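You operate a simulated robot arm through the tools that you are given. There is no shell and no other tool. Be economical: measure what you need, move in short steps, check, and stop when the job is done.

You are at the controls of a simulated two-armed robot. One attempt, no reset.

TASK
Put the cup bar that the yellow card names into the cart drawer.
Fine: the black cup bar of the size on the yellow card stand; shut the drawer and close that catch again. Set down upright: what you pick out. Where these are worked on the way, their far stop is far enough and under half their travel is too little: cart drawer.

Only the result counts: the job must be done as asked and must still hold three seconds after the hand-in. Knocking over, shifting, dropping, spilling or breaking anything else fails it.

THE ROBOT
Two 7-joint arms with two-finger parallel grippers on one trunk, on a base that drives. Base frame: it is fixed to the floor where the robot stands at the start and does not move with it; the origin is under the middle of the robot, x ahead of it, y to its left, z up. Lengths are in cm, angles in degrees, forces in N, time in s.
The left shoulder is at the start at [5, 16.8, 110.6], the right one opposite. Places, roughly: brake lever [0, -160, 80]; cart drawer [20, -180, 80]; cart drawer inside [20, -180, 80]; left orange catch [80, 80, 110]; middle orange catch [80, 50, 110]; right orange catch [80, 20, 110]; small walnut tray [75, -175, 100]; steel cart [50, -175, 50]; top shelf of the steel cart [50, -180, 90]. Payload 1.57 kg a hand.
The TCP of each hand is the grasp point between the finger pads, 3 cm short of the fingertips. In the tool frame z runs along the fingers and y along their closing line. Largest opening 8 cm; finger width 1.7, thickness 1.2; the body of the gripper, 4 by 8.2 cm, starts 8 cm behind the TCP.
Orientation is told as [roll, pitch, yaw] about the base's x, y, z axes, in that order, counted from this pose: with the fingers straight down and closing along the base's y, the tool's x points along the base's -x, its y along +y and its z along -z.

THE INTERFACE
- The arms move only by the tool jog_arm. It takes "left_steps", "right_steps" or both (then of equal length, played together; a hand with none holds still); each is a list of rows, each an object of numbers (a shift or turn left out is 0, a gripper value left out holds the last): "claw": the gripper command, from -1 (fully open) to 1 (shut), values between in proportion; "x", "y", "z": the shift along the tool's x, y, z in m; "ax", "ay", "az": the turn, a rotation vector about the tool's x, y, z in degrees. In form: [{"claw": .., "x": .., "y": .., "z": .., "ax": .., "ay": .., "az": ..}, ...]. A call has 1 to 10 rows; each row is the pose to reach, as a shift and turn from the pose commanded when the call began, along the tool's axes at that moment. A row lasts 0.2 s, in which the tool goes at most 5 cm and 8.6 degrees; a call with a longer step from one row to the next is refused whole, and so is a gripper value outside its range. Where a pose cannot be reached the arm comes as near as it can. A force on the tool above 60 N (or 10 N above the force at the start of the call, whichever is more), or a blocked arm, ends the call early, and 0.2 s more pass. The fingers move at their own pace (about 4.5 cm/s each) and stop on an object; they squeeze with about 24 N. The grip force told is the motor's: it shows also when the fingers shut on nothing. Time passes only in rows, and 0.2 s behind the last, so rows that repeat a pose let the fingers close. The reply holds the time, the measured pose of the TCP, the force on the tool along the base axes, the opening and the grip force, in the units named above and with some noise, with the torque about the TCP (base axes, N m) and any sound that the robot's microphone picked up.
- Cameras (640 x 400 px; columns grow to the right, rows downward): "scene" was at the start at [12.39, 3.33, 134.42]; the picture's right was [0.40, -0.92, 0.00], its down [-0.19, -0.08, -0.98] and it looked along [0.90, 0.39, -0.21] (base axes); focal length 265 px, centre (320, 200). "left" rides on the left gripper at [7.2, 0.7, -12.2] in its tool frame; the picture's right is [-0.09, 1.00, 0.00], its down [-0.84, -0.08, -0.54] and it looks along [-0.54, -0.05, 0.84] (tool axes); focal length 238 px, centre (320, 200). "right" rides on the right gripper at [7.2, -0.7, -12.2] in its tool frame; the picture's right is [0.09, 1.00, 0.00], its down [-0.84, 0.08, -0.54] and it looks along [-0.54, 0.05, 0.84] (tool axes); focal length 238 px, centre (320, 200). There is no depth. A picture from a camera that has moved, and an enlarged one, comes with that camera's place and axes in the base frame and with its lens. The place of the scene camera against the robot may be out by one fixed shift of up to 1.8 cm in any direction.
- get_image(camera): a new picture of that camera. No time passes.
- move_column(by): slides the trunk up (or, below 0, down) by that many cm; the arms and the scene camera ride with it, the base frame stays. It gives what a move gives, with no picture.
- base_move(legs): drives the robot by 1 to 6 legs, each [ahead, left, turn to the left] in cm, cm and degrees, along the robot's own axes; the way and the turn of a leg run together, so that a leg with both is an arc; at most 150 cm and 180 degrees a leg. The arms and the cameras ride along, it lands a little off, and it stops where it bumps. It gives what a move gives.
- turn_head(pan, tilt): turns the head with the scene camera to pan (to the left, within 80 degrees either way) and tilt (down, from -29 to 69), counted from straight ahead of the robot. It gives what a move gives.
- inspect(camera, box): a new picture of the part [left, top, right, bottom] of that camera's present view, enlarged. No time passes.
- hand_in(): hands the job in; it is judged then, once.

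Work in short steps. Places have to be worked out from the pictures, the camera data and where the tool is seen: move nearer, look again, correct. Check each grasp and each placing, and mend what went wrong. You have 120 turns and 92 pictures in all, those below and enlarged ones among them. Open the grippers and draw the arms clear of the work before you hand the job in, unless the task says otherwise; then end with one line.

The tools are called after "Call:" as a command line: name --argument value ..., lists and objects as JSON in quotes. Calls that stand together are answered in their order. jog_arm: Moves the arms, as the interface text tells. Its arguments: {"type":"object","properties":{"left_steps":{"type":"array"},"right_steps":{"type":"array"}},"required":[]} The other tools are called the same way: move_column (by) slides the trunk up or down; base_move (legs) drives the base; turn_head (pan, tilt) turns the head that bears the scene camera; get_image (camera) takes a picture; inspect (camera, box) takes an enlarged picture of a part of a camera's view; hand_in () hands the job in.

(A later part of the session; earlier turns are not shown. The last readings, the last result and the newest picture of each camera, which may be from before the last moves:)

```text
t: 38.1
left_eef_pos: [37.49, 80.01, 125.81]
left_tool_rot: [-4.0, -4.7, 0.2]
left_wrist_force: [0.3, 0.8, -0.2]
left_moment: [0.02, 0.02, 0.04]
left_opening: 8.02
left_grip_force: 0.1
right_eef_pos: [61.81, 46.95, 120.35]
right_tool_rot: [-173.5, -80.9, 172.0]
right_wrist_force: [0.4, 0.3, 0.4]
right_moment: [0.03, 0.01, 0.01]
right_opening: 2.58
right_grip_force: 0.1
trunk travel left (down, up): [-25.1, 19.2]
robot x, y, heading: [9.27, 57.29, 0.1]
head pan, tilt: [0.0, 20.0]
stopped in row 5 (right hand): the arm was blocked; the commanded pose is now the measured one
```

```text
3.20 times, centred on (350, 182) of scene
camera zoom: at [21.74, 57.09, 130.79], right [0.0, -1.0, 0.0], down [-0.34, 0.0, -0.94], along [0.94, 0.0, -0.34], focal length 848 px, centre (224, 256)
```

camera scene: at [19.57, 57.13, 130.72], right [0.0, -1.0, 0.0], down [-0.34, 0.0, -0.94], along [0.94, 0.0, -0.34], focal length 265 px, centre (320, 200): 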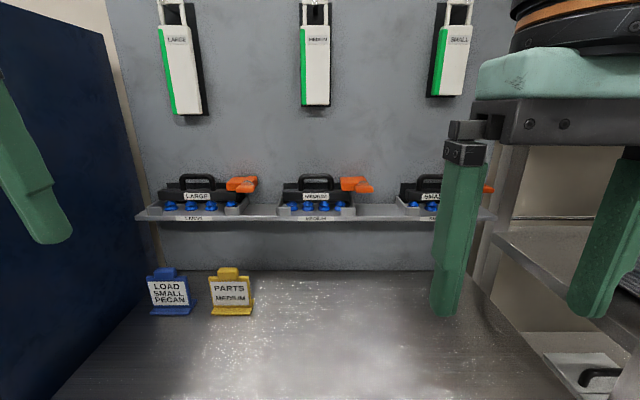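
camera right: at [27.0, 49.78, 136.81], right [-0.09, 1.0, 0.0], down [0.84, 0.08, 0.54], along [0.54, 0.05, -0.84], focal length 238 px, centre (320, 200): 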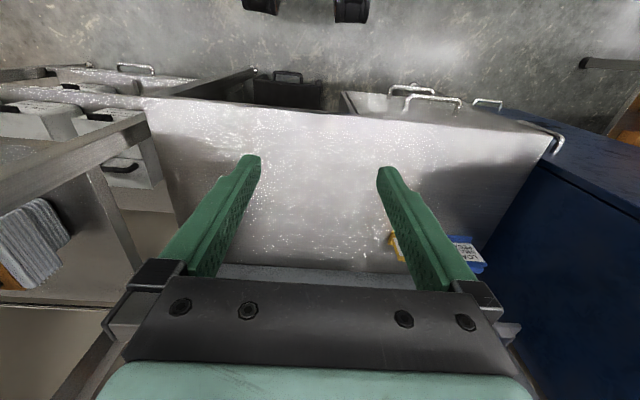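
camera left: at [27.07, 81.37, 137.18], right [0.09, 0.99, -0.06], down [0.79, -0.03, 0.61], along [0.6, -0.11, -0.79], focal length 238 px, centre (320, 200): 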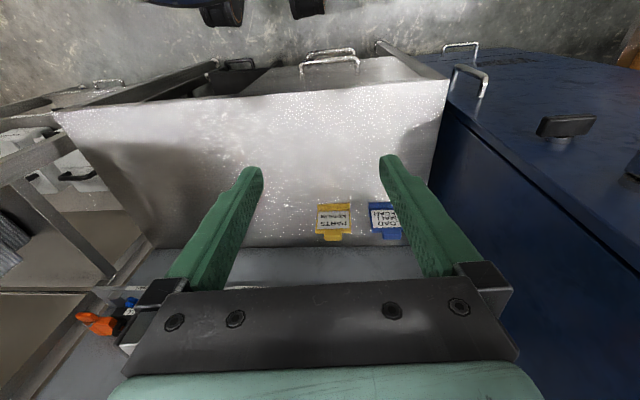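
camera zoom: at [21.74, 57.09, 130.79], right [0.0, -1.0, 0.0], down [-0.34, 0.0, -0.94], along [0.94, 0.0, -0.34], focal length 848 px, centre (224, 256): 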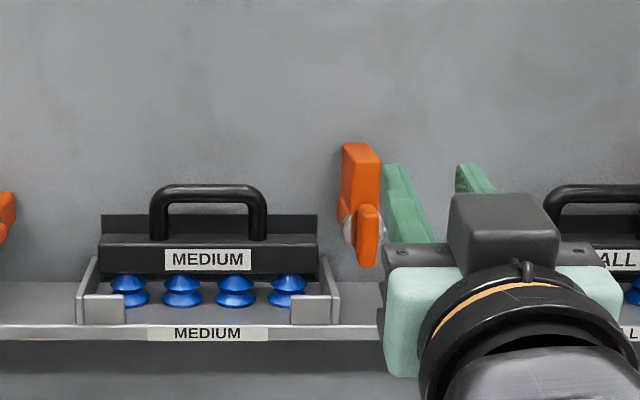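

The catch stays open. The retreat was blocked (probably the elbow), so I raise the trunk 8 cm and roll back to the −90° orientation for the handle.

Call:
move_column --by 8

Call:
jog_arm --right_steps '[{"az": -8.6}, {"az": -17.2}, {"az": -25.8}, {"az": -34.4}, {"az": -43}, {"az": -51.6}, {"az": -60.2}, {"az": -68.8}, {"az": -77.4}, {"az": -86}]'

Call:
get_image --camera "scene"

Call:
get_image --camera "left"

```text
t: 39.3
left_eef_pos: [37.99, 79.84, 133.66]
left_tool_rot: [-4.0, -4.5, 0.3]
left_wrist_force: [-0.2, 1.1, -0.1]
left_moment: [0.02, -0.01, -0.03]
left_opening: 8.0
left_grip_force: 0.1
right_eef_pos: [62.37, 46.9, 128.05]
right_tool_rot: [-173.6, -81.4, 172.1]
right_wrist_force: [-0.5, -0.6, 0.6]
right_moment: [-0.01, 0.03, 0.01]
right_opening: 2.57
right_grip_force: 0.1
trunk travel left (down, up): [-33.1, 11.2]
robot x, y, heading: [9.08, 57.63, 0.2]
head pan, tilt: [0.0, 20.0]
```

```text
t: 41.5
left_eef_pos: [37.97, 79.94, 133.64]
left_tool_rot: [-4.0, -4.5, 0.3]
left_wrist_force: [0.6, 0.6, -0.4]
left_moment: [-0.01, 0.05, 0.0]
left_opening: 8.0
left_grip_force: 0.1
right_eef_pos: [62.4, 46.76, 127.83]
right_tool_rot: [-98.5, -2.9, 89.0]
right_wrist_force: [1.5, 0.3, -0.4]
right_moment: [-0.01, 0.06, -0.01]
right_opening: 2.58
right_grip_force: 0.2
trunk travel left (down, up): [-33.1, 11.2]
robot x, y, heading: [8.91, 57.57, -0.0]
head pan, tilt: [0.0, 20.0]
```

```text
60 pictures are left
camera scene: at [22.27, 57.04, 138.72], right [0.0, -1.0, 0.0], down [-0.34, 0.0, -0.94], along [0.94, 0.0, -0.34], focal length 265 px, centre (320, 200)
```

scene: 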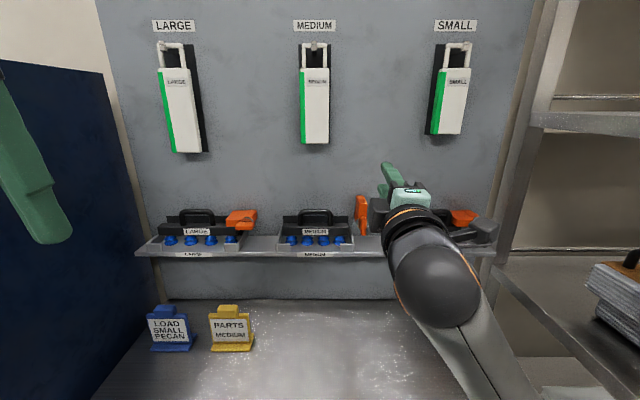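

```text
59 pictures are left
camera left: at [29.82, 81.28, 145.19], right [0.09, 0.99, -0.06], down [0.79, -0.04, 0.61], along [0.6, -0.11, -0.79], focal length 238 px, centre (320, 200)
```

left: 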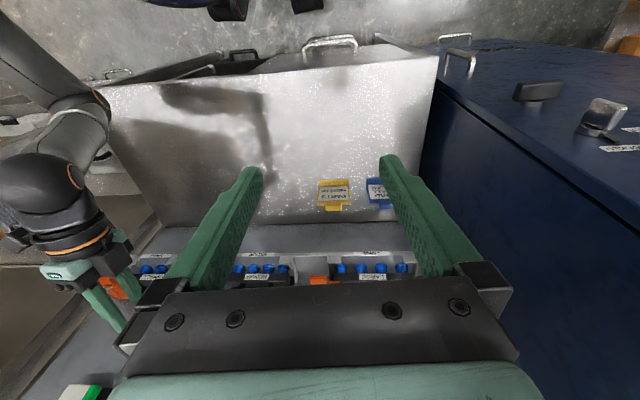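

The right tool now tilts 8° up. I pitch it 53° to point 45° down and move it over to the bar's y.

Call:
jog_arm --right_steps '[{"x": -0.015, "ax": -7.6}, {"x": -0.03, "ax": -15.2}, {"x": -0.045, "ax": -22.8}, {"x": -0.06, "ax": -30.4}, {"x": -0.075, "ax": -38}, {"x": -0.09, "ax": -45.6}, {"x": -0.11, "ax": -53.2, "az": -2}]'

Call:
get_image --camera "right"

Call:
get_image --camera "scene"

```text
t: 43.1
left_eef_pos: [37.91, 79.78, 133.71]
left_tool_rot: [-4.0, -4.4, 0.2]
left_wrist_force: [-1.0, -0.1, -0.5]
left_moment: [0.02, 0.0, -0.01]
left_opening: 7.99
left_grip_force: 0.1
right_eef_pos: [64.11, 58.76, 129.92]
right_tool_rot: [-51.0, -2.1, 91.4]
right_wrist_force: [0.2, 0.5, 0.8]
right_moment: [-0.03, -0.02, -0.01]
right_opening: 2.61
right_grip_force: 0.1
right hand out of reach, approached as far as the arm can: row 6, 7
trunk travel left (down, up): [-33.1, 11.2]
robot x, y, heading: [9.12, 57.49, 0.2]
head pan, tilt: [0.0, 20.0]
```

```text
58 pictures are left
camera right: at [55.13, 50.84, 137.91], right [-0.63, -0.08, -0.78], down [-0.49, 0.81, 0.31], along [0.61, 0.58, -0.55], focal length 238 px, centre (320, 200)
```

right: 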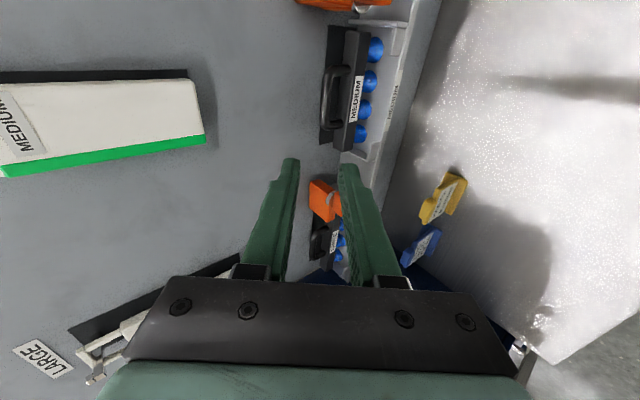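

```text
57 pictures are left
camera scene: at [22.19, 57.01, 138.72], right [0.0, -1.0, 0.0], down [-0.34, 0.0, -0.94], along [0.94, 0.0, -0.34], focal length 265 px, centre (320, 200)
```

scene: 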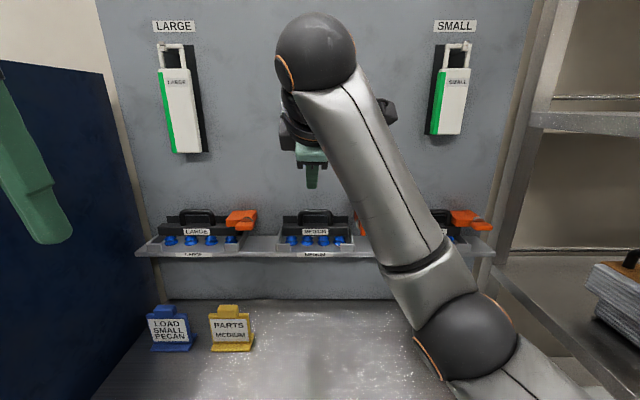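

The tool points 39° down, which is good enough. The handle rod triangulates to about [80.1, 57.9, 115.5], so I move to a standoff 8 cm up along the tool axis.

Call:
jog_arm --right_steps '[{"x": 0.003, "y": 0.004, "z": 0.03}, {"x": 0.006, "y": 0.008, "z": 0.06}, {"x": 0.009, "y": 0.011, "z": 0.09}, {"x": 0.009, "y": 0.011, "z": 0.12}]'

Call:
inspect --camera "right" --box '[220, 40, 440, 200]'

```text
t: 44.1
left_eef_pos: [38.0, 79.81, 133.66]
left_tool_rot: [-4.0, -4.5, 0.3]
left_wrist_force: [0.4, 0.2, 0.1]
left_moment: [-0.01, 0.02, -0.02]
left_opening: 8.02
left_grip_force: 0.1
right_eef_pos: [70.46, 57.12, 119.15]
right_tool_rot: [-45.3, -1.3, 89.7]
right_wrist_force: [0.4, 0.7, -0.7]
right_moment: [0.0, -0.02, 0.0]
right_opening: 2.59
right_grip_force: 0.0
trunk travel left (down, up): [-33.1, 11.2]
robot x, y, heading: [9.12, 57.35, 0.1]
head pan, tilt: [0.0, 20.0]
```

```text
2.50 times, centred on (330, 120) of right
camera zoom: at [62.18, 49.66, 128.08], right [-0.7, -0.07, -0.71], down [-0.43, 0.83, 0.34], along [0.57, 0.55, -0.62], focal length 596 px, centre (295, 400)
```

zoom: 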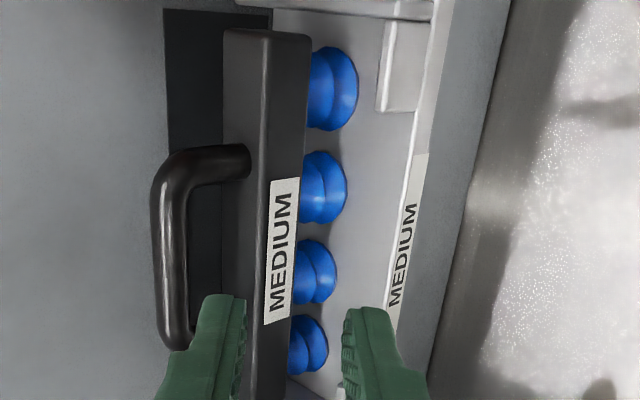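

At 45° pitch, the new view places the rod at [80.8, 58.0, 115.3]. I shift onto the approach line, then advance partway.

Call:
jog_arm --right_steps '[{"x": -0.004, "y": -0.023}, {"x": -0.009, "y": -0.046}, {"x": -0.009, "y": -0.046, "z": 0.025}, {"x": -0.009, "y": -0.046, "z": 0.045}]'

Call:
inspect --camera "right" --box '[220, 60, 440, 220]'

Call:
inspect --camera "scene" --box '[240, 150, 400, 260]'

```text
t: 45.1
left_eef_pos: [38.01, 79.89, 133.72]
left_tool_rot: [-4.0, -4.4, 0.3]
left_wrist_force: [-0.2, -0.1, -0.4]
left_moment: [-0.01, -0.02, 0.02]
left_opening: 8.02
left_grip_force: 0.0
right_eef_pos: [76.66, 57.93, 119.37]
right_tool_rot: [-45.4, -1.1, 89.7]
right_wrist_force: [0.3, -0.4, -0.4]
right_moment: [-0.02, -0.03, 0.03]
right_opening: 2.64
right_grip_force: 0.0
trunk travel left (down, up): [-33.1, 11.2]
robot x, y, heading: [9.18, 57.48, 0.2]
head pan, tilt: [0.0, 20.0]
```

```text
2.50 times, centred on (330, 140) of right
camera zoom: at [68.51, 50.58, 128.25], right [-0.7, -0.07, -0.71], down [-0.43, 0.83, 0.34], along [0.56, 0.55, -0.62], focal length 596 px, centre (295, 350)
```

zoom: 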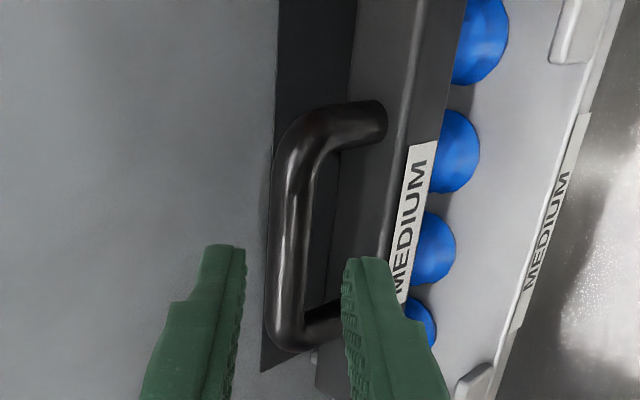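

```text
3.64 times, centred on (320, 205) of scene
camera zoom: at [22.28, 57.07, 138.72], right [0.0, -1.0, 0.0], down [-0.34, 0.0, -0.94], along [0.94, 0.0, -0.34], focal length 964 px, centre (320, 182)
```

zoom: 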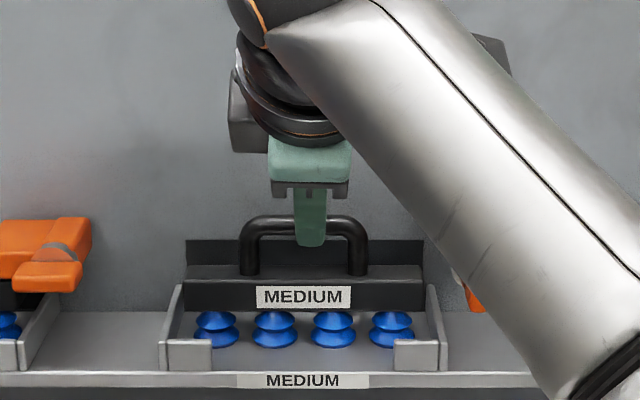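

The rod is aligned between the fingers and 6.1 cm ahead of the TCP. I advance 4.7 cm and close.

Call:
jog_arm --right_steps '[{"z": 0.02}, {"z": 0.037}, {"z": 0.047}]'

Call:
inspect --camera "right" --box '[220, 80, 440, 240]'

```text
t: 45.9
left_eef_pos: [37.99, 79.83, 133.7]
left_tool_rot: [-3.9, -4.5, 0.4]
left_wrist_force: [0.4, 1.0, 1.5]
left_moment: [0.01, 0.03, 0.0]
left_opening: 8.01
left_grip_force: 0.1
right_eef_pos: [80.06, 58.09, 115.87]
right_tool_rot: [-45.4, -1.1, 89.7]
right_wrist_force: [0.2, -0.7, 0.3]
right_moment: [0.02, 0.01, 0.02]
right_opening: 2.6
right_grip_force: 0.0
trunk travel left (down, up): [-33.1, 11.2]
robot x, y, heading: [9.1, 57.25, 0.3]
head pan, tilt: [0.0, 20.0]
```

```text
2.50 times, centred on (330, 160) of right
camera zoom: at [71.81, 50.55, 124.89], right [-0.7, -0.07, -0.71], down [-0.44, 0.83, 0.34], along [0.56, 0.55, -0.62], focal length 596 px, centre (295, 300)
```

zoom: 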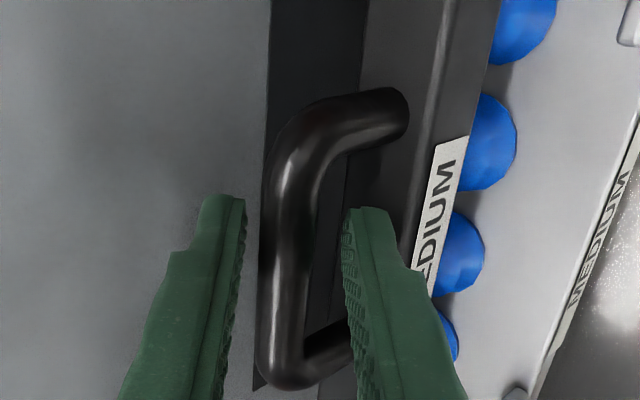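

The rod lies between the fingers with the tips past it, so I close fully.

Call:
jog_arm --right_steps '[{"claw": 0.7}, {"claw": 1}, {"claw": 1}, {"claw": 1}]'

Call:
inspect --camera "right" --box '[220, 80, 440, 240]'

```text
t: 46.9
left_eef_pos: [37.97, 79.76, 133.61]
left_tool_rot: [-4.0, -4.4, 0.3]
left_wrist_force: [0.0, -1.0, 0.0]
left_moment: [0.0, 0.02, -0.03]
left_opening: 8.01
left_grip_force: 0.0
right_eef_pos: [80.12, 58.04, 116.15]
right_tool_rot: [-45.5, -1.2, 89.7]
right_wrist_force: [2.4, -0.7, 3.9]
right_moment: [-0.3, -0.07, 0.08]
right_opening: 1.36
right_grip_force: 23.8
trunk travel left (down, up): [-33.1, 11.2]
robot x, y, heading: [9.0, 57.58, 0.2]
head pan, tilt: [0.0, 20.0]
```

```text
2.50 times, centred on (330, 160) of right
camera zoom: at [71.77, 50.54, 125.01], right [-0.7, -0.07, -0.71], down [-0.44, 0.83, 0.34], along [0.57, 0.55, -0.61], focal length 596 px, centre (295, 300)
```

zoom: 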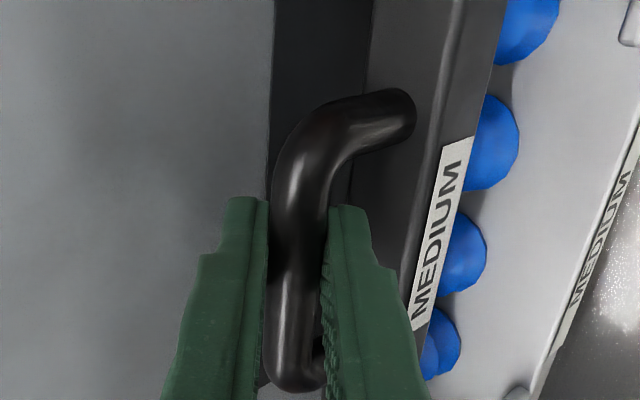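

The rod is gripped, 1.36 cm wide. I lift straight up with the trunk.

Call:
move_column --by 5

Call:
get_image --camera "scene"

Call:
get_image --camera "right"

```text
t: 47.8
left_eef_pos: [38.15, 79.77, 138.67]
left_tool_rot: [-4.0, -4.5, 0.3]
left_wrist_force: [-0.2, 0.9, -0.2]
left_moment: [-0.02, 0.0, -0.03]
left_opening: 8.01
left_grip_force: 0.1
right_eef_pos: [80.16, 57.95, 121.01]
right_tool_rot: [-45.2, -1.1, 89.7]
right_wrist_force: [0.7, -0.2, -2.2]
right_moment: [0.02, 0.01, -0.01]
right_opening: 1.33
right_grip_force: 23.4
trunk travel left (down, up): [-38.1, 6.2]
robot x, y, heading: [8.92, 57.59, 0.2]
head pan, tilt: [0.0, 20.0]
```

```text
51 pictures are left
camera scene: at [22.32, 57.06, 143.71], right [0.0, -1.0, 0.0], down [-0.34, 0.0, -0.94], along [0.94, 0.0, -0.34], focal length 265 px, centre (320, 200)
```

scene: 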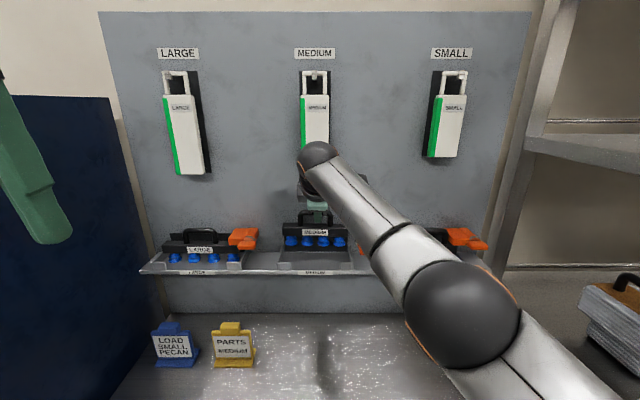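

```text
50 pictures are left
camera right: at [71.85, 50.54, 129.86], right [-0.7, -0.07, -0.71], down [-0.43, 0.83, 0.34], along [0.56, 0.55, -0.62], focal length 238 px, centre (320, 200)
```

right: 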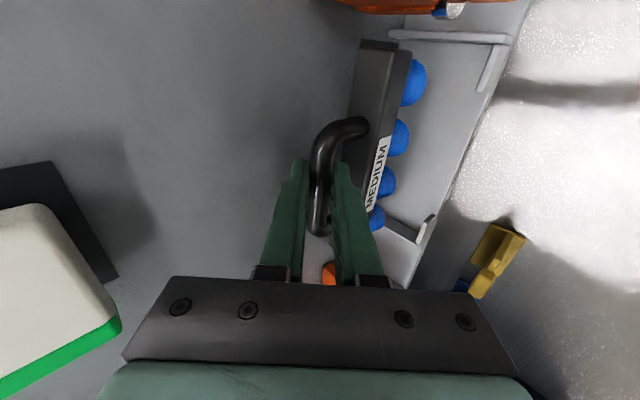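

The bar is up and clear of its seat. I back away from the bench and look toward the cart.

Call:
base_move --legs '[[-20, 0, 0]]'

Call:
turn_head --pan -75 --tilt 20

Call:
get_image --camera "scene"

```text
t: 49.4
left_eef_pos: [17.94, 79.82, 138.72]
left_tool_rot: [-4.0, -4.5, 0.2]
left_wrist_force: [-0.5, -0.4, -0.6]
left_moment: [-0.04, 0.0, -0.01]
left_opening: 8.0
left_grip_force: 0.0
right_eef_pos: [59.99, 57.86, 121.08]
right_tool_rot: [-45.2, -1.1, 89.5]
right_wrist_force: [-0.4, -0.2, -2.0]
right_moment: [-0.03, 0.01, 0.01]
right_opening: 1.33
right_grip_force: 23.7
trunk travel left (down, up): [-38.1, 6.2]
robot x, y, heading: [-11.23, 57.54, -0.0]
head pan, tilt: [0.0, 20.0]
```

```text
t: 50.9
left_eef_pos: [17.91, 79.73, 138.61]
left_tool_rot: [-4.0, -4.3, 0.2]
left_wrist_force: [0.2, 0.0, -0.1]
left_moment: [0.02, 0.0, 0.03]
left_opening: 7.97
left_grip_force: 0.0
right_eef_pos: [59.93, 57.84, 120.87]
right_tool_rot: [-45.1, -1.0, 89.4]
right_wrist_force: [0.4, 0.5, -2.2]
right_moment: [-0.02, 0.0, 0.01]
right_opening: 1.35
right_grip_force: 24.1
trunk travel left (down, up): [-38.1, 6.2]
robot x, y, heading: [-10.92, 57.37, 0.1]
head pan, tilt: [-75.0, 20.0]
```

```text
49 pictures are left
camera scene: at [-4.68, 48.03, 143.72], right [-0.97, -0.26, 0.0], down [-0.09, 0.33, -0.94], along [0.24, -0.91, -0.34], focal length 265 px, centre (320, 200)
```

scene: 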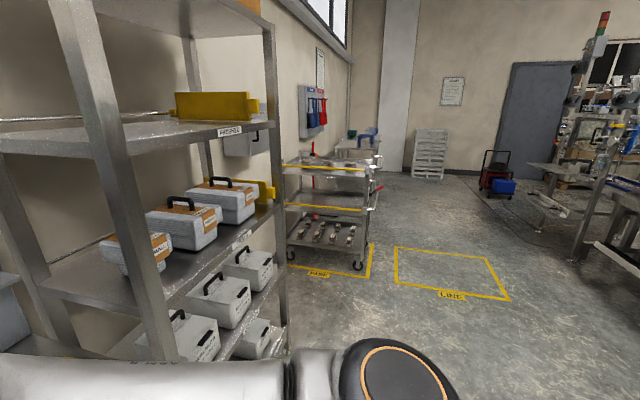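

I zoom in on the cart to see the drawer and brake.

Call:
inspect --camera "scene" --box '[270, 130, 410, 280]'

```text
2.67 times, centred on (340, 205) of scene
camera zoom: at [-4.68, 48.03, 143.72], right [-0.97, -0.26, 0.0], down [-0.09, 0.33, -0.94], along [0.24, -0.91, -0.34], focal length 707 px, centre (267, 187)
```

zoom: 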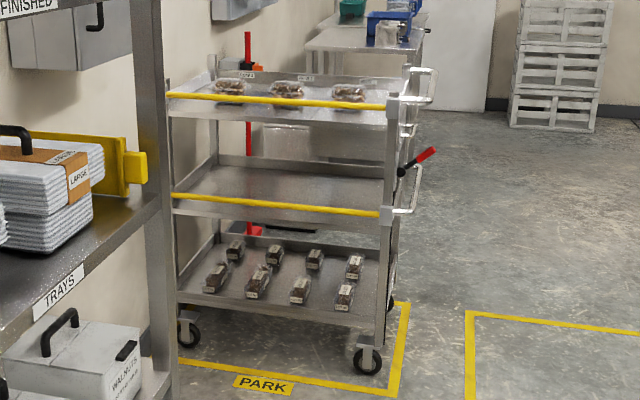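

The cart's drawer seems to face −x, with the red brake lever at that end. First I tuck the arm holding the bar closer, keeping its orientation, and back off for turning room.

Call:
jog_arm --right_steps '[{"y": 0.028, "z": -0.028}, {"y": 0.056, "z": -0.056}, {"y": 0.084, "z": -0.084}, {"y": 0.112, "z": -0.112}, {"y": 0.141, "z": -0.141}]'

Call:
base_move --legs '[[-25, 0, 0]]'

Call:
get_image --camera "right"

```text
t: 52.1
left_eef_pos: [17.96, 79.77, 138.75]
left_tool_rot: [-4.1, -4.4, 0.2]
left_wrist_force: [-0.5, 0.0, 0.8]
left_moment: [0.01, -0.01, 0.02]
left_opening: 8.01
left_grip_force: 0.0
right_eef_pos: [39.99, 57.8, 120.85]
right_tool_rot: [-45.1, -1.1, 89.4]
right_wrist_force: [0.2, 0.2, -2.9]
right_moment: [-0.04, -0.01, -0.02]
right_opening: 1.36
right_grip_force: 24.0
trunk travel left (down, up): [-38.1, 6.2]
robot x, y, heading: [-10.83, 57.6, -0.2]
head pan, tilt: [-75.0, 20.0]
```

```text
t: 53.9
left_eef_pos: [-7.02, 79.83, 138.67]
left_tool_rot: [-4.1, -4.5, 0.2]
left_wrist_force: [-0.4, -0.5, 0.6]
left_moment: [-0.01, -0.02, -0.05]
left_opening: 7.97
left_grip_force: 0.0
right_eef_pos: [15.18, 58.18, 120.88]
right_tool_rot: [-45.1, -1.1, 89.6]
right_wrist_force: [-0.2, -0.5, -2.2]
right_moment: [-0.03, 0.01, -0.01]
right_opening: 1.35
right_grip_force: 24.4
trunk travel left (down, up): [-38.1, 6.2]
robot x, y, heading: [-36.18, 57.46, -0.0]
head pan, tilt: [-75.0, 20.0]
```

```text
47 pictures are left
camera right: at [6.84, 50.62, 129.85], right [-0.7, -0.07, -0.71], down [-0.43, 0.83, 0.34], along [0.57, 0.55, -0.62], focal length 238 px, centre (320, 200)
```

right: 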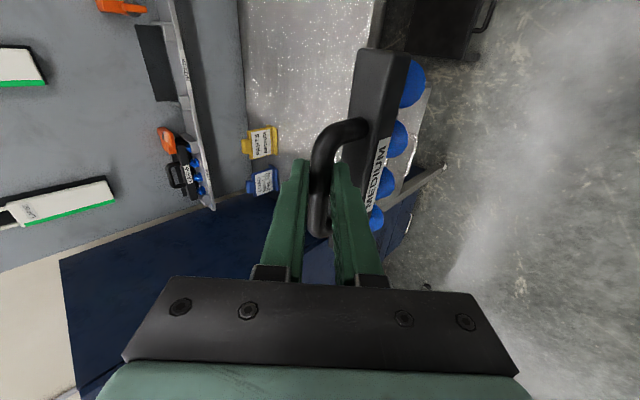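

The bar is held upright. I strafe toward the cart to y≈−75 and look again.

Call:
base_move --legs '[[0, -130, 0]]'

Call:
turn_head --pan -55 --tilt 25

Call:
get_image --camera "scene"

```text
t: 60.5
left_eef_pos: [-6.77, -50.42, 138.7]
left_tool_rot: [-3.9, -4.4, 0.5]
left_wrist_force: [0.4, 0.0, -0.1]
left_moment: [0.0, -0.01, -0.01]
left_opening: 7.99
left_grip_force: 0.0
right_eef_pos: [15.5, -71.97, 120.85]
right_tool_rot: [-45.2, -1.1, 89.8]
right_wrist_force: [-0.5, -1.1, -3.5]
right_moment: [-0.05, 0.03, 0.0]
right_opening: 1.34
right_grip_force: 23.6
trunk travel left (down, up): [-38.1, 6.2]
robot x, y, heading: [-35.07, -72.61, 0.1]
head pan, tilt: [-75.0, 20.0]
```

```text
t: 61.3
left_eef_pos: [-6.76, -50.37, 138.65]
left_tool_rot: [-4.0, -4.4, 0.5]
left_wrist_force: [-0.3, 0.7, -0.8]
left_moment: [-0.02, 0.01, 0.02]
left_opening: 8.02
left_grip_force: 0.0
right_eef_pos: [15.45, -72.02, 120.94]
right_tool_rot: [-45.2, -1.1, 89.7]
right_wrist_force: [0.6, -0.1, -2.5]
right_moment: [0.0, 0.0, -0.04]
right_opening: 1.33
right_grip_force: 24.1
trunk travel left (down, up): [-38.1, 6.2]
robot x, y, heading: [-35.91, -72.7, 0.2]
head pan, tilt: [-55.0, 25.0]
```

```text
46 pictures are left
camera scene: at [-26.39, -80.72, 142.91], right [-0.82, -0.58, 0.0], down [-0.24, 0.35, -0.91], along [0.52, -0.74, -0.42], focal length 265 px, centre (320, 200)
```

scene: 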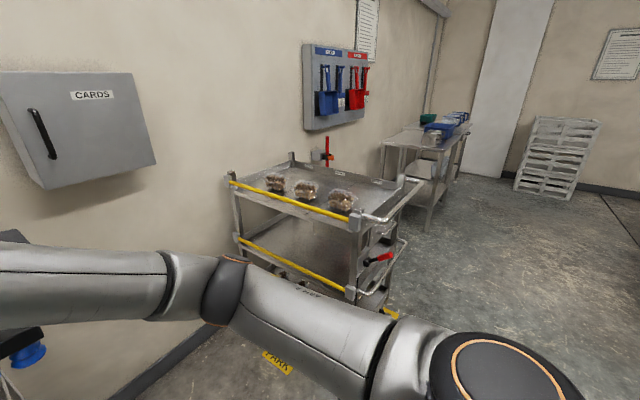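

I back off 30 cm and strafe another 85 cm so I face the cart's −x end.

Call:
base_move --legs '[[-30, 0, 0], [0, -90, 0]]'

Call:
turn_head --pan -12 --tilt 28

Call:
get_image --camera "scene"

```text
t: 67.7
left_eef_pos: [-36.16, -140.16, 138.66]
left_tool_rot: [-3.9, -4.4, 0.3]
left_wrist_force: [0.2, -1.3, 0.0]
left_moment: [0.0, -0.02, -0.03]
left_opening: 8.01
left_grip_force: 0.1
right_eef_pos: [-14.07, -161.82, 120.89]
right_tool_rot: [-45.2, -1.0, 89.6]
right_wrist_force: [0.2, 0.2, -3.1]
right_moment: [-0.03, 0.01, -0.02]
right_opening: 1.35
right_grip_force: 23.9
trunk travel left (down, up): [-38.1, 6.2]
robot x, y, heading: [-64.99, -162.7, -0.1]
head pan, tilt: [-55.0, 25.0]
```

```text
t: 68.8
left_eef_pos: [-36.22, -139.95, 138.72]
left_tool_rot: [-4.1, -4.4, 0.3]
left_wrist_force: [0.8, -0.5, -0.2]
left_moment: [-0.02, -0.02, 0.04]
left_opening: 8.01
left_grip_force: 0.0
right_eef_pos: [-13.97, -161.8, 120.86]
right_tool_rot: [-45.2, -1.1, 89.6]
right_wrist_force: [-0.1, 0.1, -2.3]
right_moment: [-0.01, 0.04, 0.02]
right_opening: 1.35
right_grip_force: 24.1
trunk travel left (down, up): [-38.1, 6.2]
robot x, y, heading: [-65.32, -162.53, -0.1]
head pan, tilt: [-12.0, 28.0]
```

```text
45 pictures are left
camera scene: at [-52.28, -164.74, 142.43], right [-0.21, -0.98, 0.0], down [-0.46, 0.1, -0.88], along [0.86, -0.18, -0.47], focal length 265 px, centre (320, 200)
```

scene: 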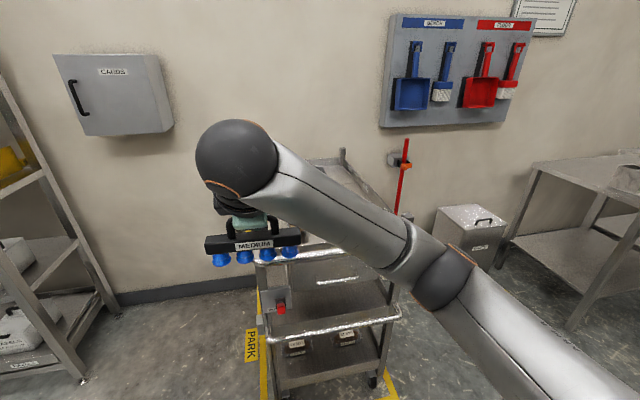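

The arm blocks part of the view. I zoom in on the cart end.

Call:
inspect --camera "scene" --box '[235, 220, 415, 395]'

Call:
get_image --camera "left"

```text
2.29 times, centred on (325, 308) of scene
camera zoom: at [-52.28, -164.74, 142.43], right [-0.21, -0.98, 0.0], down [-0.46, 0.1, -0.88], along [0.86, -0.18, -0.47], focal length 606 px, centre (309, -46)
```

zoom: 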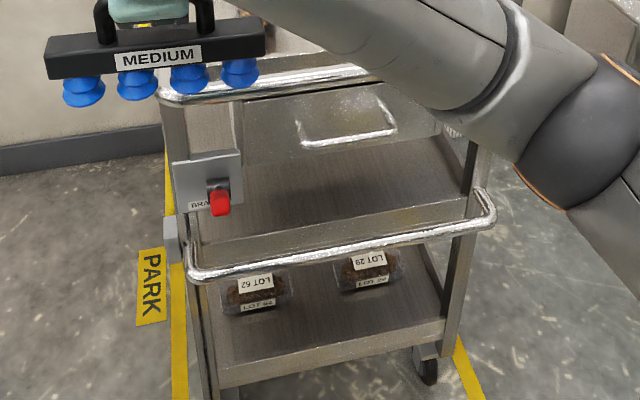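

```text
43 pictures are left
camera left: at [-44.31, -138.59, 150.17], right [0.09, 0.99, -0.06], down [0.79, -0.04, 0.61], along [0.6, -0.11, -0.79], focal length 238 px, centre (320, 200)
```

left: 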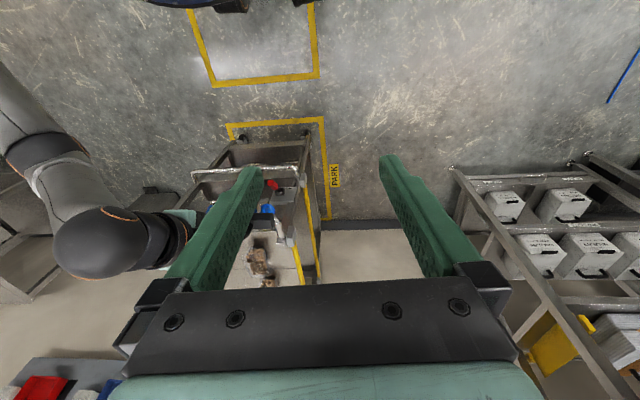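

The drawer hangs under the top shelf with a U-handle facing −x, and the brake lever is on the left post. The left hand will open the drawer, so I swing the right hand with the bar well to the right first.

Call:
jog_arm --right_steps '[{"x": 0.045}, {"x": 0.09}, {"x": 0.135}, {"x": 0.18}, {"x": 0.225}, {"x": 0.26}]'

Call:
get_image --camera "scene"

Call:
inspect --camera "scene" --box '[240, 200, 440, 340]'

```text
t: 70.2
left_eef_pos: [-36.19, -140.12, 138.54]
left_tool_rot: [-4.1, -4.4, 0.3]
left_wrist_force: [-0.2, 0.2, 0.0]
left_moment: [0.0, 0.01, -0.04]
left_opening: 8.0
left_grip_force: 0.2
right_eef_pos: [-14.31, -187.96, 120.37]
right_tool_rot: [-45.2, -1.1, 89.7]
right_wrist_force: [-0.9, 0.0, -3.7]
right_moment: [-0.05, 0.02, 0.0]
right_opening: 1.36
right_grip_force: 23.6
trunk travel left (down, up): [-38.1, 6.2]
robot x, y, heading: [-64.92, -162.91, 0.0]
head pan, tilt: [-12.0, 28.0]
```

```text
42 pictures are left
camera scene: at [-52.31, -164.81, 142.43], right [-0.21, -0.98, 0.0], down [-0.46, 0.1, -0.88], along [0.86, -0.18, -0.47], focal length 265 px, centre (320, 200)
```

scene: 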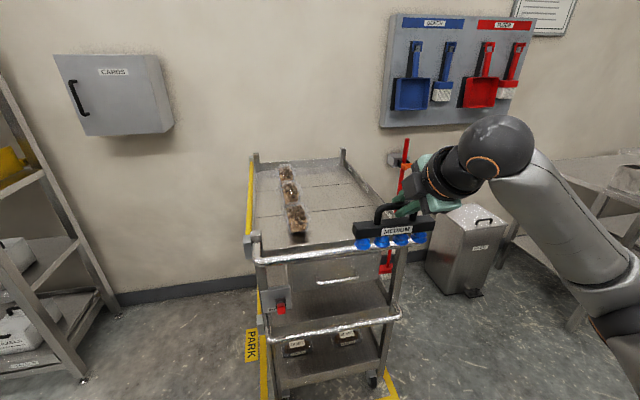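

```text
2.86 times, centred on (340, 270) of scene
camera zoom: at [-52.31, -164.81, 142.43], right [-0.21, -0.98, 0.0], down [-0.46, 0.1, -0.88], along [0.86, -0.18, -0.47], focal length 757 px, centre (263, 0)
```

zoom: 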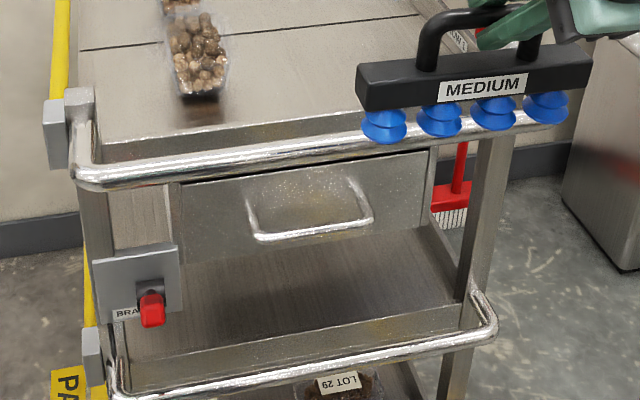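

The drawer and handle are clearly visible. I zoom tightly on the brake lever to judge its state.

Call:
inspect --camera "scene" --box '[262, 280, 312, 320]'

```text
10.00 times, centred on (287, 300) of scene
camera zoom: at [-52.31, -164.81, 142.43], right [-0.21, -0.98, 0.0], down [-0.46, 0.1, -0.88], along [0.86, -0.18, -0.47], focal length 2650 px, centre (650, -800)
```

zoom: 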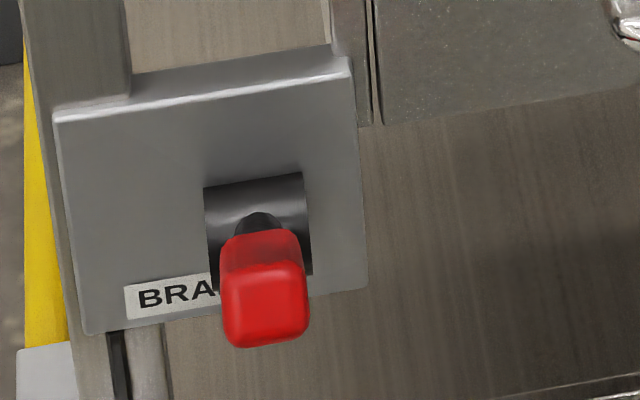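

The brake state is unclear, so I will test with a gentle pull later. Now I prepare the left hand: pitched forward, then rolled +90°, the good direction for this arm, to grip the handle bar vertically.

Call:
jog_arm --left_steps '[{"x": -0.01, "z": 0.005, "ay": -8.6}, {"x": -0.02, "z": 0.01, "ay": -17.2}, {"x": -0.03, "z": 0.015, "ay": -25.8}, {"x": -0.04, "z": 0.02, "ay": -34.4}, {"x": -0.05, "z": 0.025, "ay": -43}, {"x": -0.06, "z": 0.03, "ay": -51.6}, {"x": -0.07, "z": 0.035, "ay": -60.2}, {"x": -0.08, "z": 0.04, "ay": -68.8}, {"x": -0.09, "z": 0.045, "ay": -77.4}, {"x": -0.1, "z": 0.05, "ay": -85.5}]'

Call:
jog_arm --left_steps '[{"claw": -0.2, "x": 0.01, "z": 0.005, "az": 8.6}, {"x": 0.02, "z": 0.01, "az": 17.2}, {"x": 0.03, "z": 0.015, "az": 25.8}, {"x": 0.04, "z": 0.02, "az": 34.4}, {"x": 0.05, "z": 0.025, "az": 43}, {"x": 0.06, "z": 0.03, "az": 51.6}, {"x": 0.07, "z": 0.035, "az": 60.2}, {"x": 0.08, "z": 0.04, "az": 68.8}, {"x": 0.09, "z": 0.045, "az": 77.4}, {"x": 0.1, "z": 0.05, "az": 86}]'

```text
t: 72.3
left_eef_pos: [-23.78, -140.56, 136.48]
left_tool_rot: [-86.7, -86.0, 86.6]
left_wrist_force: [0.3, 0.4, 0.2]
left_moment: [0.03, -0.02, -0.02]
left_opening: 8.01
left_grip_force: 0.0
left hand out of reach, approached as far as the arm can: row 9, 10
right_eef_pos: [-14.14, -187.77, 120.24]
right_tool_rot: [-45.1, -1.0, 89.7]
right_wrist_force: [0.1, 0.3, -3.4]
right_moment: [-0.01, 0.03, 0.02]
right_opening: 1.35
right_grip_force: 23.5
trunk travel left (down, up): [-38.1, 6.2]
robot x, y, heading: [-64.83, -162.33, -0.1]
head pan, tilt: [-12.0, 28.0]
```

```text
t: 74.5
left_eef_pos: [-17.97, -141.07, 126.86]
left_tool_rot: [89.9, -8.2, -90.0]
left_wrist_force: [0.4, 0.6, -0.4]
left_moment: [0.0, 0.02, 0.0]
left_opening: 4.79
left_grip_force: 0.0
left hand out of reach, approached as far as the arm can: row 1, 2, 3, 4, 5, 6, 7, 8, 9, 10
right_eef_pos: [-14.1, -187.67, 120.38]
right_tool_rot: [-45.1, -1.0, 89.6]
right_wrist_force: [0.1, 0.4, -2.3]
right_moment: [-0.02, 0.02, -0.06]
right_opening: 1.32
right_grip_force: 24.2
trunk travel left (down, up): [-38.1, 6.2]
robot x, y, heading: [-65.33, -162.26, 0.1]
head pan, tilt: [-12.0, 28.0]
```

The left hand is level and rolled. I look through its camera at the cart end to triangulate the handle.

Call:
get_image --camera "left"

```text
39 pictures are left
camera left: at [-30.24, -133.89, 126.45], right [0.0, 0.05, 1.0], down [-0.54, -0.84, 0.04], along [0.84, -0.54, 0.02], focal length 238 px, centre (320, 200)
```

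left: 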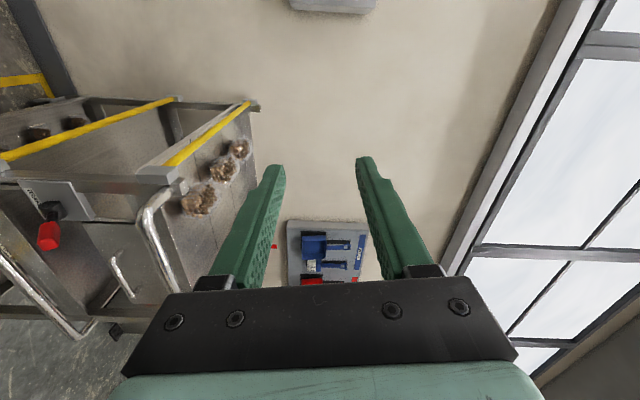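

The handle bar comes out at about [7.3, −183, 80]. I straighten the roll, bring the left hand inward and down, and strafe right so the left hand lines up with the handle and the bar passes beside the cart.

Call:
jog_arm --left_steps '[{"x": -0.02, "y": -0.025, "az": 4}, {"x": -0.04, "y": -0.05, "az": 8}, {"x": -0.06, "y": -0.075, "az": 8}, {"x": -0.07, "y": -0.095, "az": 8}]'

Call:
base_move --legs '[[-8, 0, 0], [0, -34.5, 0]]'

Call:
get_image --camera "scene"

```text
t: 75.5
left_eef_pos: [-18.78, -148.66, 122.1]
left_tool_rot: [89.7, 0.0, -89.9]
left_wrist_force: [0.2, 0.2, 0.3]
left_moment: [0.03, 0.01, 0.02]
left_opening: 4.8
left_grip_force: 0.1
left hand out of reach, approached as far as the arm can: row 1, 2, 3, 4
right_eef_pos: [-14.37, -187.67, 120.38]
right_tool_rot: [-45.2, -1.1, 89.7]
right_wrist_force: [0.0, -0.6, -3.6]
right_moment: [-0.03, 0.04, -0.03]
right_opening: 1.37
right_grip_force: 23.8
trunk travel left (down, up): [-38.1, 6.2]
robot x, y, heading: [-65.22, -162.65, 0.1]
head pan, tilt: [-12.0, 28.0]
```

```text
t: 78.5
left_eef_pos: [-26.71, -183.21, 121.96]
left_tool_rot: [89.6, 0.0, -90.0]
left_wrist_force: [0.7, 0.4, -0.8]
left_moment: [0.02, -0.05, -0.01]
left_opening: 4.79
left_grip_force: 0.1
right_eef_pos: [-22.19, -222.13, 120.33]
right_tool_rot: [-45.2, -1.2, 89.6]
right_wrist_force: [-0.2, -0.3, -2.5]
right_moment: [0.04, 0.05, 0.01]
right_opening: 1.33
right_grip_force: 24.2
trunk travel left (down, up): [-38.1, 6.2]
robot x, y, heading: [-73.27, -197.02, -0.1]
head pan, tilt: [-12.0, 28.0]
```

```text
38 pictures are left
camera scene: at [-60.28, -199.16, 142.42], right [-0.21, -0.98, 0.0], down [-0.46, 0.1, -0.88], along [0.86, -0.18, -0.47], focal length 265 px, centre (320, 200)
```

scene: 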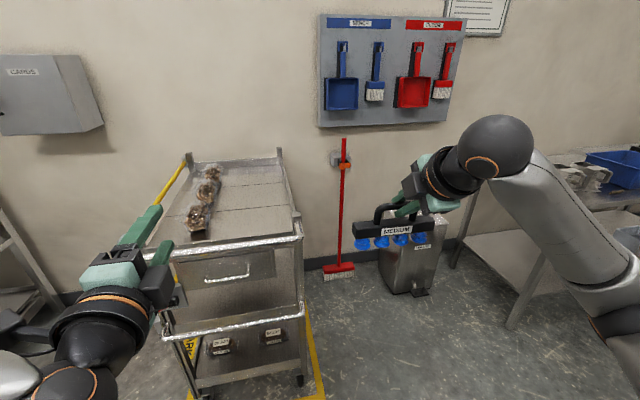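

The left hand is in line with the handle. I lower the trunk 36 cm with the hands clear of the cart.

Call:
move_column --by -36

Call:
jog_arm --left_steps '[{"z": 0.04}, {"z": 0.08, "y": -0.02}, {"z": 0.1, "y": -0.05}]'

Call:
get_image --camera "left"

Call:
get_image --camera "scene"

```text
t: 82.0
left_eef_pos: [-26.81, -183.26, 85.86]
left_tool_rot: [89.6, 0.0, -90.0]
left_wrist_force: [0.2, -0.7, 0.8]
left_moment: [0.01, 0.0, -0.03]
left_opening: 4.79
left_grip_force: 0.0
right_eef_pos: [-22.21, -222.12, 84.36]
right_tool_rot: [-45.3, -1.1, 89.7]
right_wrist_force: [-0.9, -0.7, -3.0]
right_moment: [-0.03, 0.01, 0.01]
right_opening: 1.35
right_grip_force: 23.5
trunk travel left (down, up): [-2.1, 42.2]
robot x, y, heading: [-72.92, -196.79, -0.0]
head pan, tilt: [-12.0, 28.0]
```

```text
t: 82.8
left_eef_pos: [-19.32, -183.11, 87.52]
left_tool_rot: [88.8, 0.0, -89.8]
left_wrist_force: [-0.9, -0.4, 0.1]
left_moment: [-0.02, 0.03, 0.0]
left_opening: 4.79
left_grip_force: 0.2
left hand out of reach, approached as far as the arm can: row 1, 2, 3
right_eef_pos: [-22.21, -222.16, 84.24]
right_tool_rot: [-45.2, -1.1, 89.6]
right_wrist_force: [-0.4, 1.1, -3.1]
right_moment: [0.0, 0.0, 0.02]
right_opening: 1.36
right_grip_force: 24.2
trunk travel left (down, up): [-2.1, 42.2]
robot x, y, heading: [-73.07, -196.84, -0.1]
head pan, tilt: [-12.0, 28.0]
```

```text
37 pictures are left
camera left: at [-31.56, -176.07, 88.38], right [0.02, -0.09, 1.0], down [-0.54, -0.84, -0.07], along [0.84, -0.54, -0.07], focal length 238 px, centre (320, 200)
```

left: 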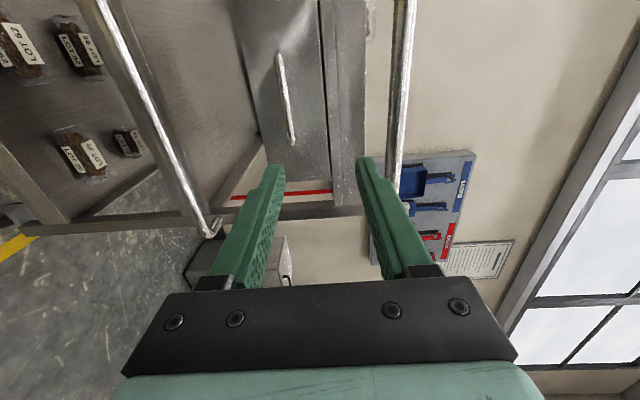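

```text
36 pictures are left
camera scene: at [-60.28, -199.1, 106.42], right [-0.21, -0.98, 0.0], down [-0.46, 0.1, -0.88], along [0.86, -0.18, -0.47], focal length 265 px, centre (320, 200)
```

scene: 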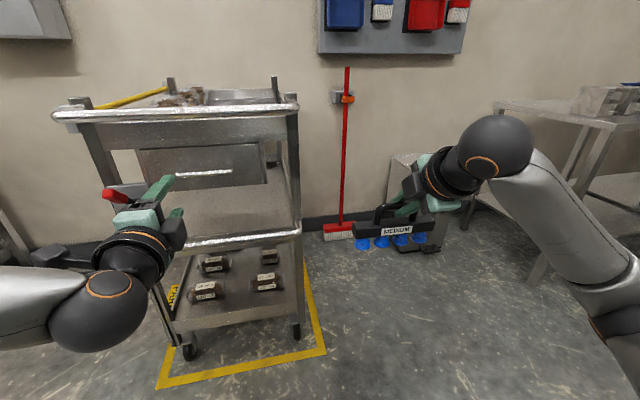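

From both left-camera views the handle bar is at about [7, −182.4, 81.8], and the rail is well above at z≈97. The hand can't get low enough level, so I pitch it 25° down and lower it.

Call:
jog_arm --left_steps '[{"ax": 6.5}, {"ax": 13, "y": -0.015}, {"ax": 19.5, "y": -0.03}, {"ax": 26, "y": -0.045}, {"ax": 26, "y": -0.052}]'

```text
t: 84.0
left_eef_pos: [-19.34, -183.16, 82.44]
left_tool_rot: [63.6, 0.0, -90.0]
left_wrist_force: [-0.6, -0.3, 0.7]
left_moment: [-0.01, 0.02, 0.01]
left_opening: 4.78
left_grip_force: 0.1
right_eef_pos: [-22.34, -222.16, 84.24]
right_tool_rot: [-45.2, -1.1, 89.6]
right_wrist_force: [-0.2, -0.4, -2.4]
right_moment: [-0.01, 0.01, 0.02]
right_opening: 1.35
right_grip_force: 24.8
trunk travel left (down, up): [-2.1, 42.2]
robot x, y, heading: [-72.95, -196.35, 0.0]
head pan, tilt: [-12.0, 28.0]
```

The hand height is right. I drive forward 18 cm toward the handle and look.

Call:
base_move --legs '[[18, 0.6, 0]]'

Call:
get_image --camera "left"

Call:
get_image --camera "scene"

```text
t: 85.5
left_eef_pos: [-1.53, -182.51, 82.34]
left_tool_rot: [63.6, 0.0, -90.0]
left_wrist_force: [0.3, 0.1, -0.4]
left_moment: [-0.06, -0.03, 0.03]
left_opening: 4.8
left_grip_force: 0.0
right_eef_pos: [-4.47, -221.6, 84.3]
right_tool_rot: [-45.3, -1.0, 89.5]
right_wrist_force: [0.1, 0.2, -2.6]
right_moment: [0.0, 0.01, -0.01]
right_opening: 1.33
right_grip_force: 24.3
trunk travel left (down, up): [-2.1, 42.2]
robot x, y, heading: [-55.04, -196.22, -0.0]
head pan, tilt: [-12.0, 28.0]
```

```text
35 pictures are left
camera left: at [-12.29, -175.37, 88.29], right [0.44, -0.09, 0.89], down [-0.52, -0.84, 0.17], along [0.73, -0.54, -0.42], focal length 238 px, centre (320, 200)
```

left: 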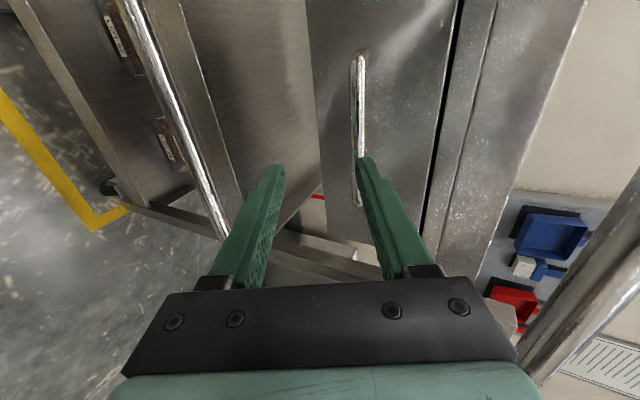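

```text
34 pictures are left
camera scene: at [-42.54, -198.5, 106.43], right [-0.21, -0.98, 0.0], down [-0.46, 0.1, -0.88], along [0.86, -0.18, -0.47], focal length 265 px, centre (320, 200)
```

scene: 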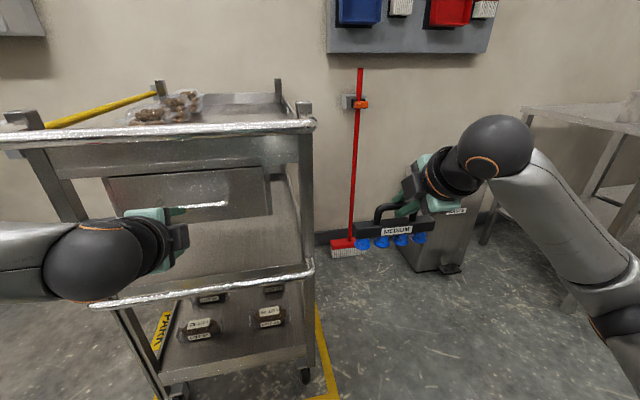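

The bar reads [7.5, −183, 81.6]. I drive 6 cm ahead carefully and check before closing.

Call:
base_move --legs '[[6, -0.4, 0]]'

Call:
get_image --camera "left"

```text
t: 86.4
left_eef_pos: [4.31, -182.91, 82.33]
left_tool_rot: [63.7, 0.0, -89.9]
left_wrist_force: [-0.5, -0.7, 0.0]
left_moment: [-0.01, 0.03, -0.01]
left_opening: 4.79
left_grip_force: 0.0
right_eef_pos: [1.44, -222.04, 84.2]
right_tool_rot: [-45.2, -1.1, 89.6]
right_wrist_force: [-0.4, -0.8, -2.8]
right_moment: [0.01, 0.02, 0.0]
right_opening: 1.33
right_grip_force: 23.9
trunk travel left (down, up): [-2.1, 42.2]
robot x, y, heading: [-49.66, -196.86, -0.1]
head pan, tilt: [-12.0, 28.0]
```

```text
33 pictures are left
camera left: at [-6.31, -175.76, 88.3], right [0.44, -0.09, 0.89], down [-0.52, -0.84, 0.17], along [0.73, -0.54, -0.42], focal length 238 px, centre (320, 200)
```

left: 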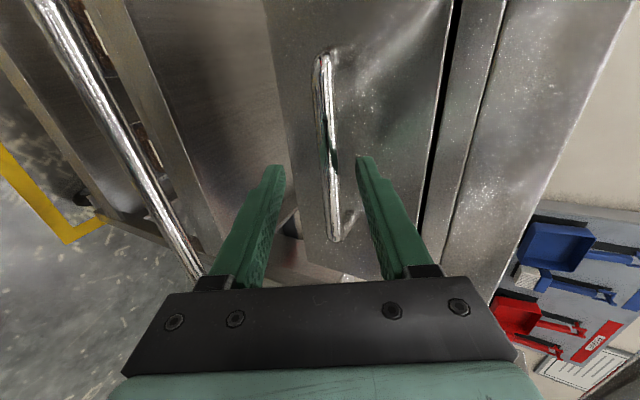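

The rod sits at the fingertips, tool z≈3.1. I move 1.6 cm further horizontally with the arm and close.

Call:
jog_arm --left_steps '[{"z": 0.007, "y": 0.0035}, {"z": 0.0143, "y": 0.007}, {"z": 0.0143, "y": 0.007, "claw": 0.3}, {"z": 0.0143, "y": 0.005, "claw": 0.7}, {"z": 0.0143, "y": 0.005, "claw": 1}, {"z": 0.0143, "y": 0.005, "claw": 1}, {"z": 0.0143, "y": 0.005, "claw": 1}]'

Call:
get_image --camera "left"

```text
t: 88.0
left_eef_pos: [5.88, -182.9, 82.21]
left_tool_rot: [63.8, 0.0, -90.0]
left_wrist_force: [2.4, -0.1, 6.7]
left_moment: [0.0, -0.09, -0.09]
left_opening: 1.39
left_grip_force: 24.2
right_eef_pos: [1.51, -221.98, 84.26]
right_tool_rot: [-45.2, -1.1, 89.6]
right_wrist_force: [0.2, 0.0, -2.3]
right_moment: [-0.04, 0.03, 0.0]
right_opening: 1.31
right_grip_force: 23.4
trunk travel left (down, up): [-2.1, 42.2]
robot x, y, heading: [-49.53, -196.61, 0.1]
head pan, tilt: [-12.0, 28.0]
```

```text
32 pictures are left
camera left: at [-4.81, -175.72, 88.22], right [0.44, -0.09, 0.89], down [-0.52, -0.84, 0.17], along [0.73, -0.54, -0.42], focal length 238 px, centre (320, 200)
```

left: 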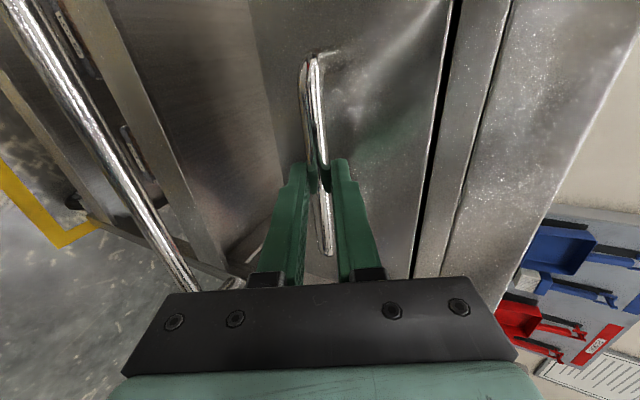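

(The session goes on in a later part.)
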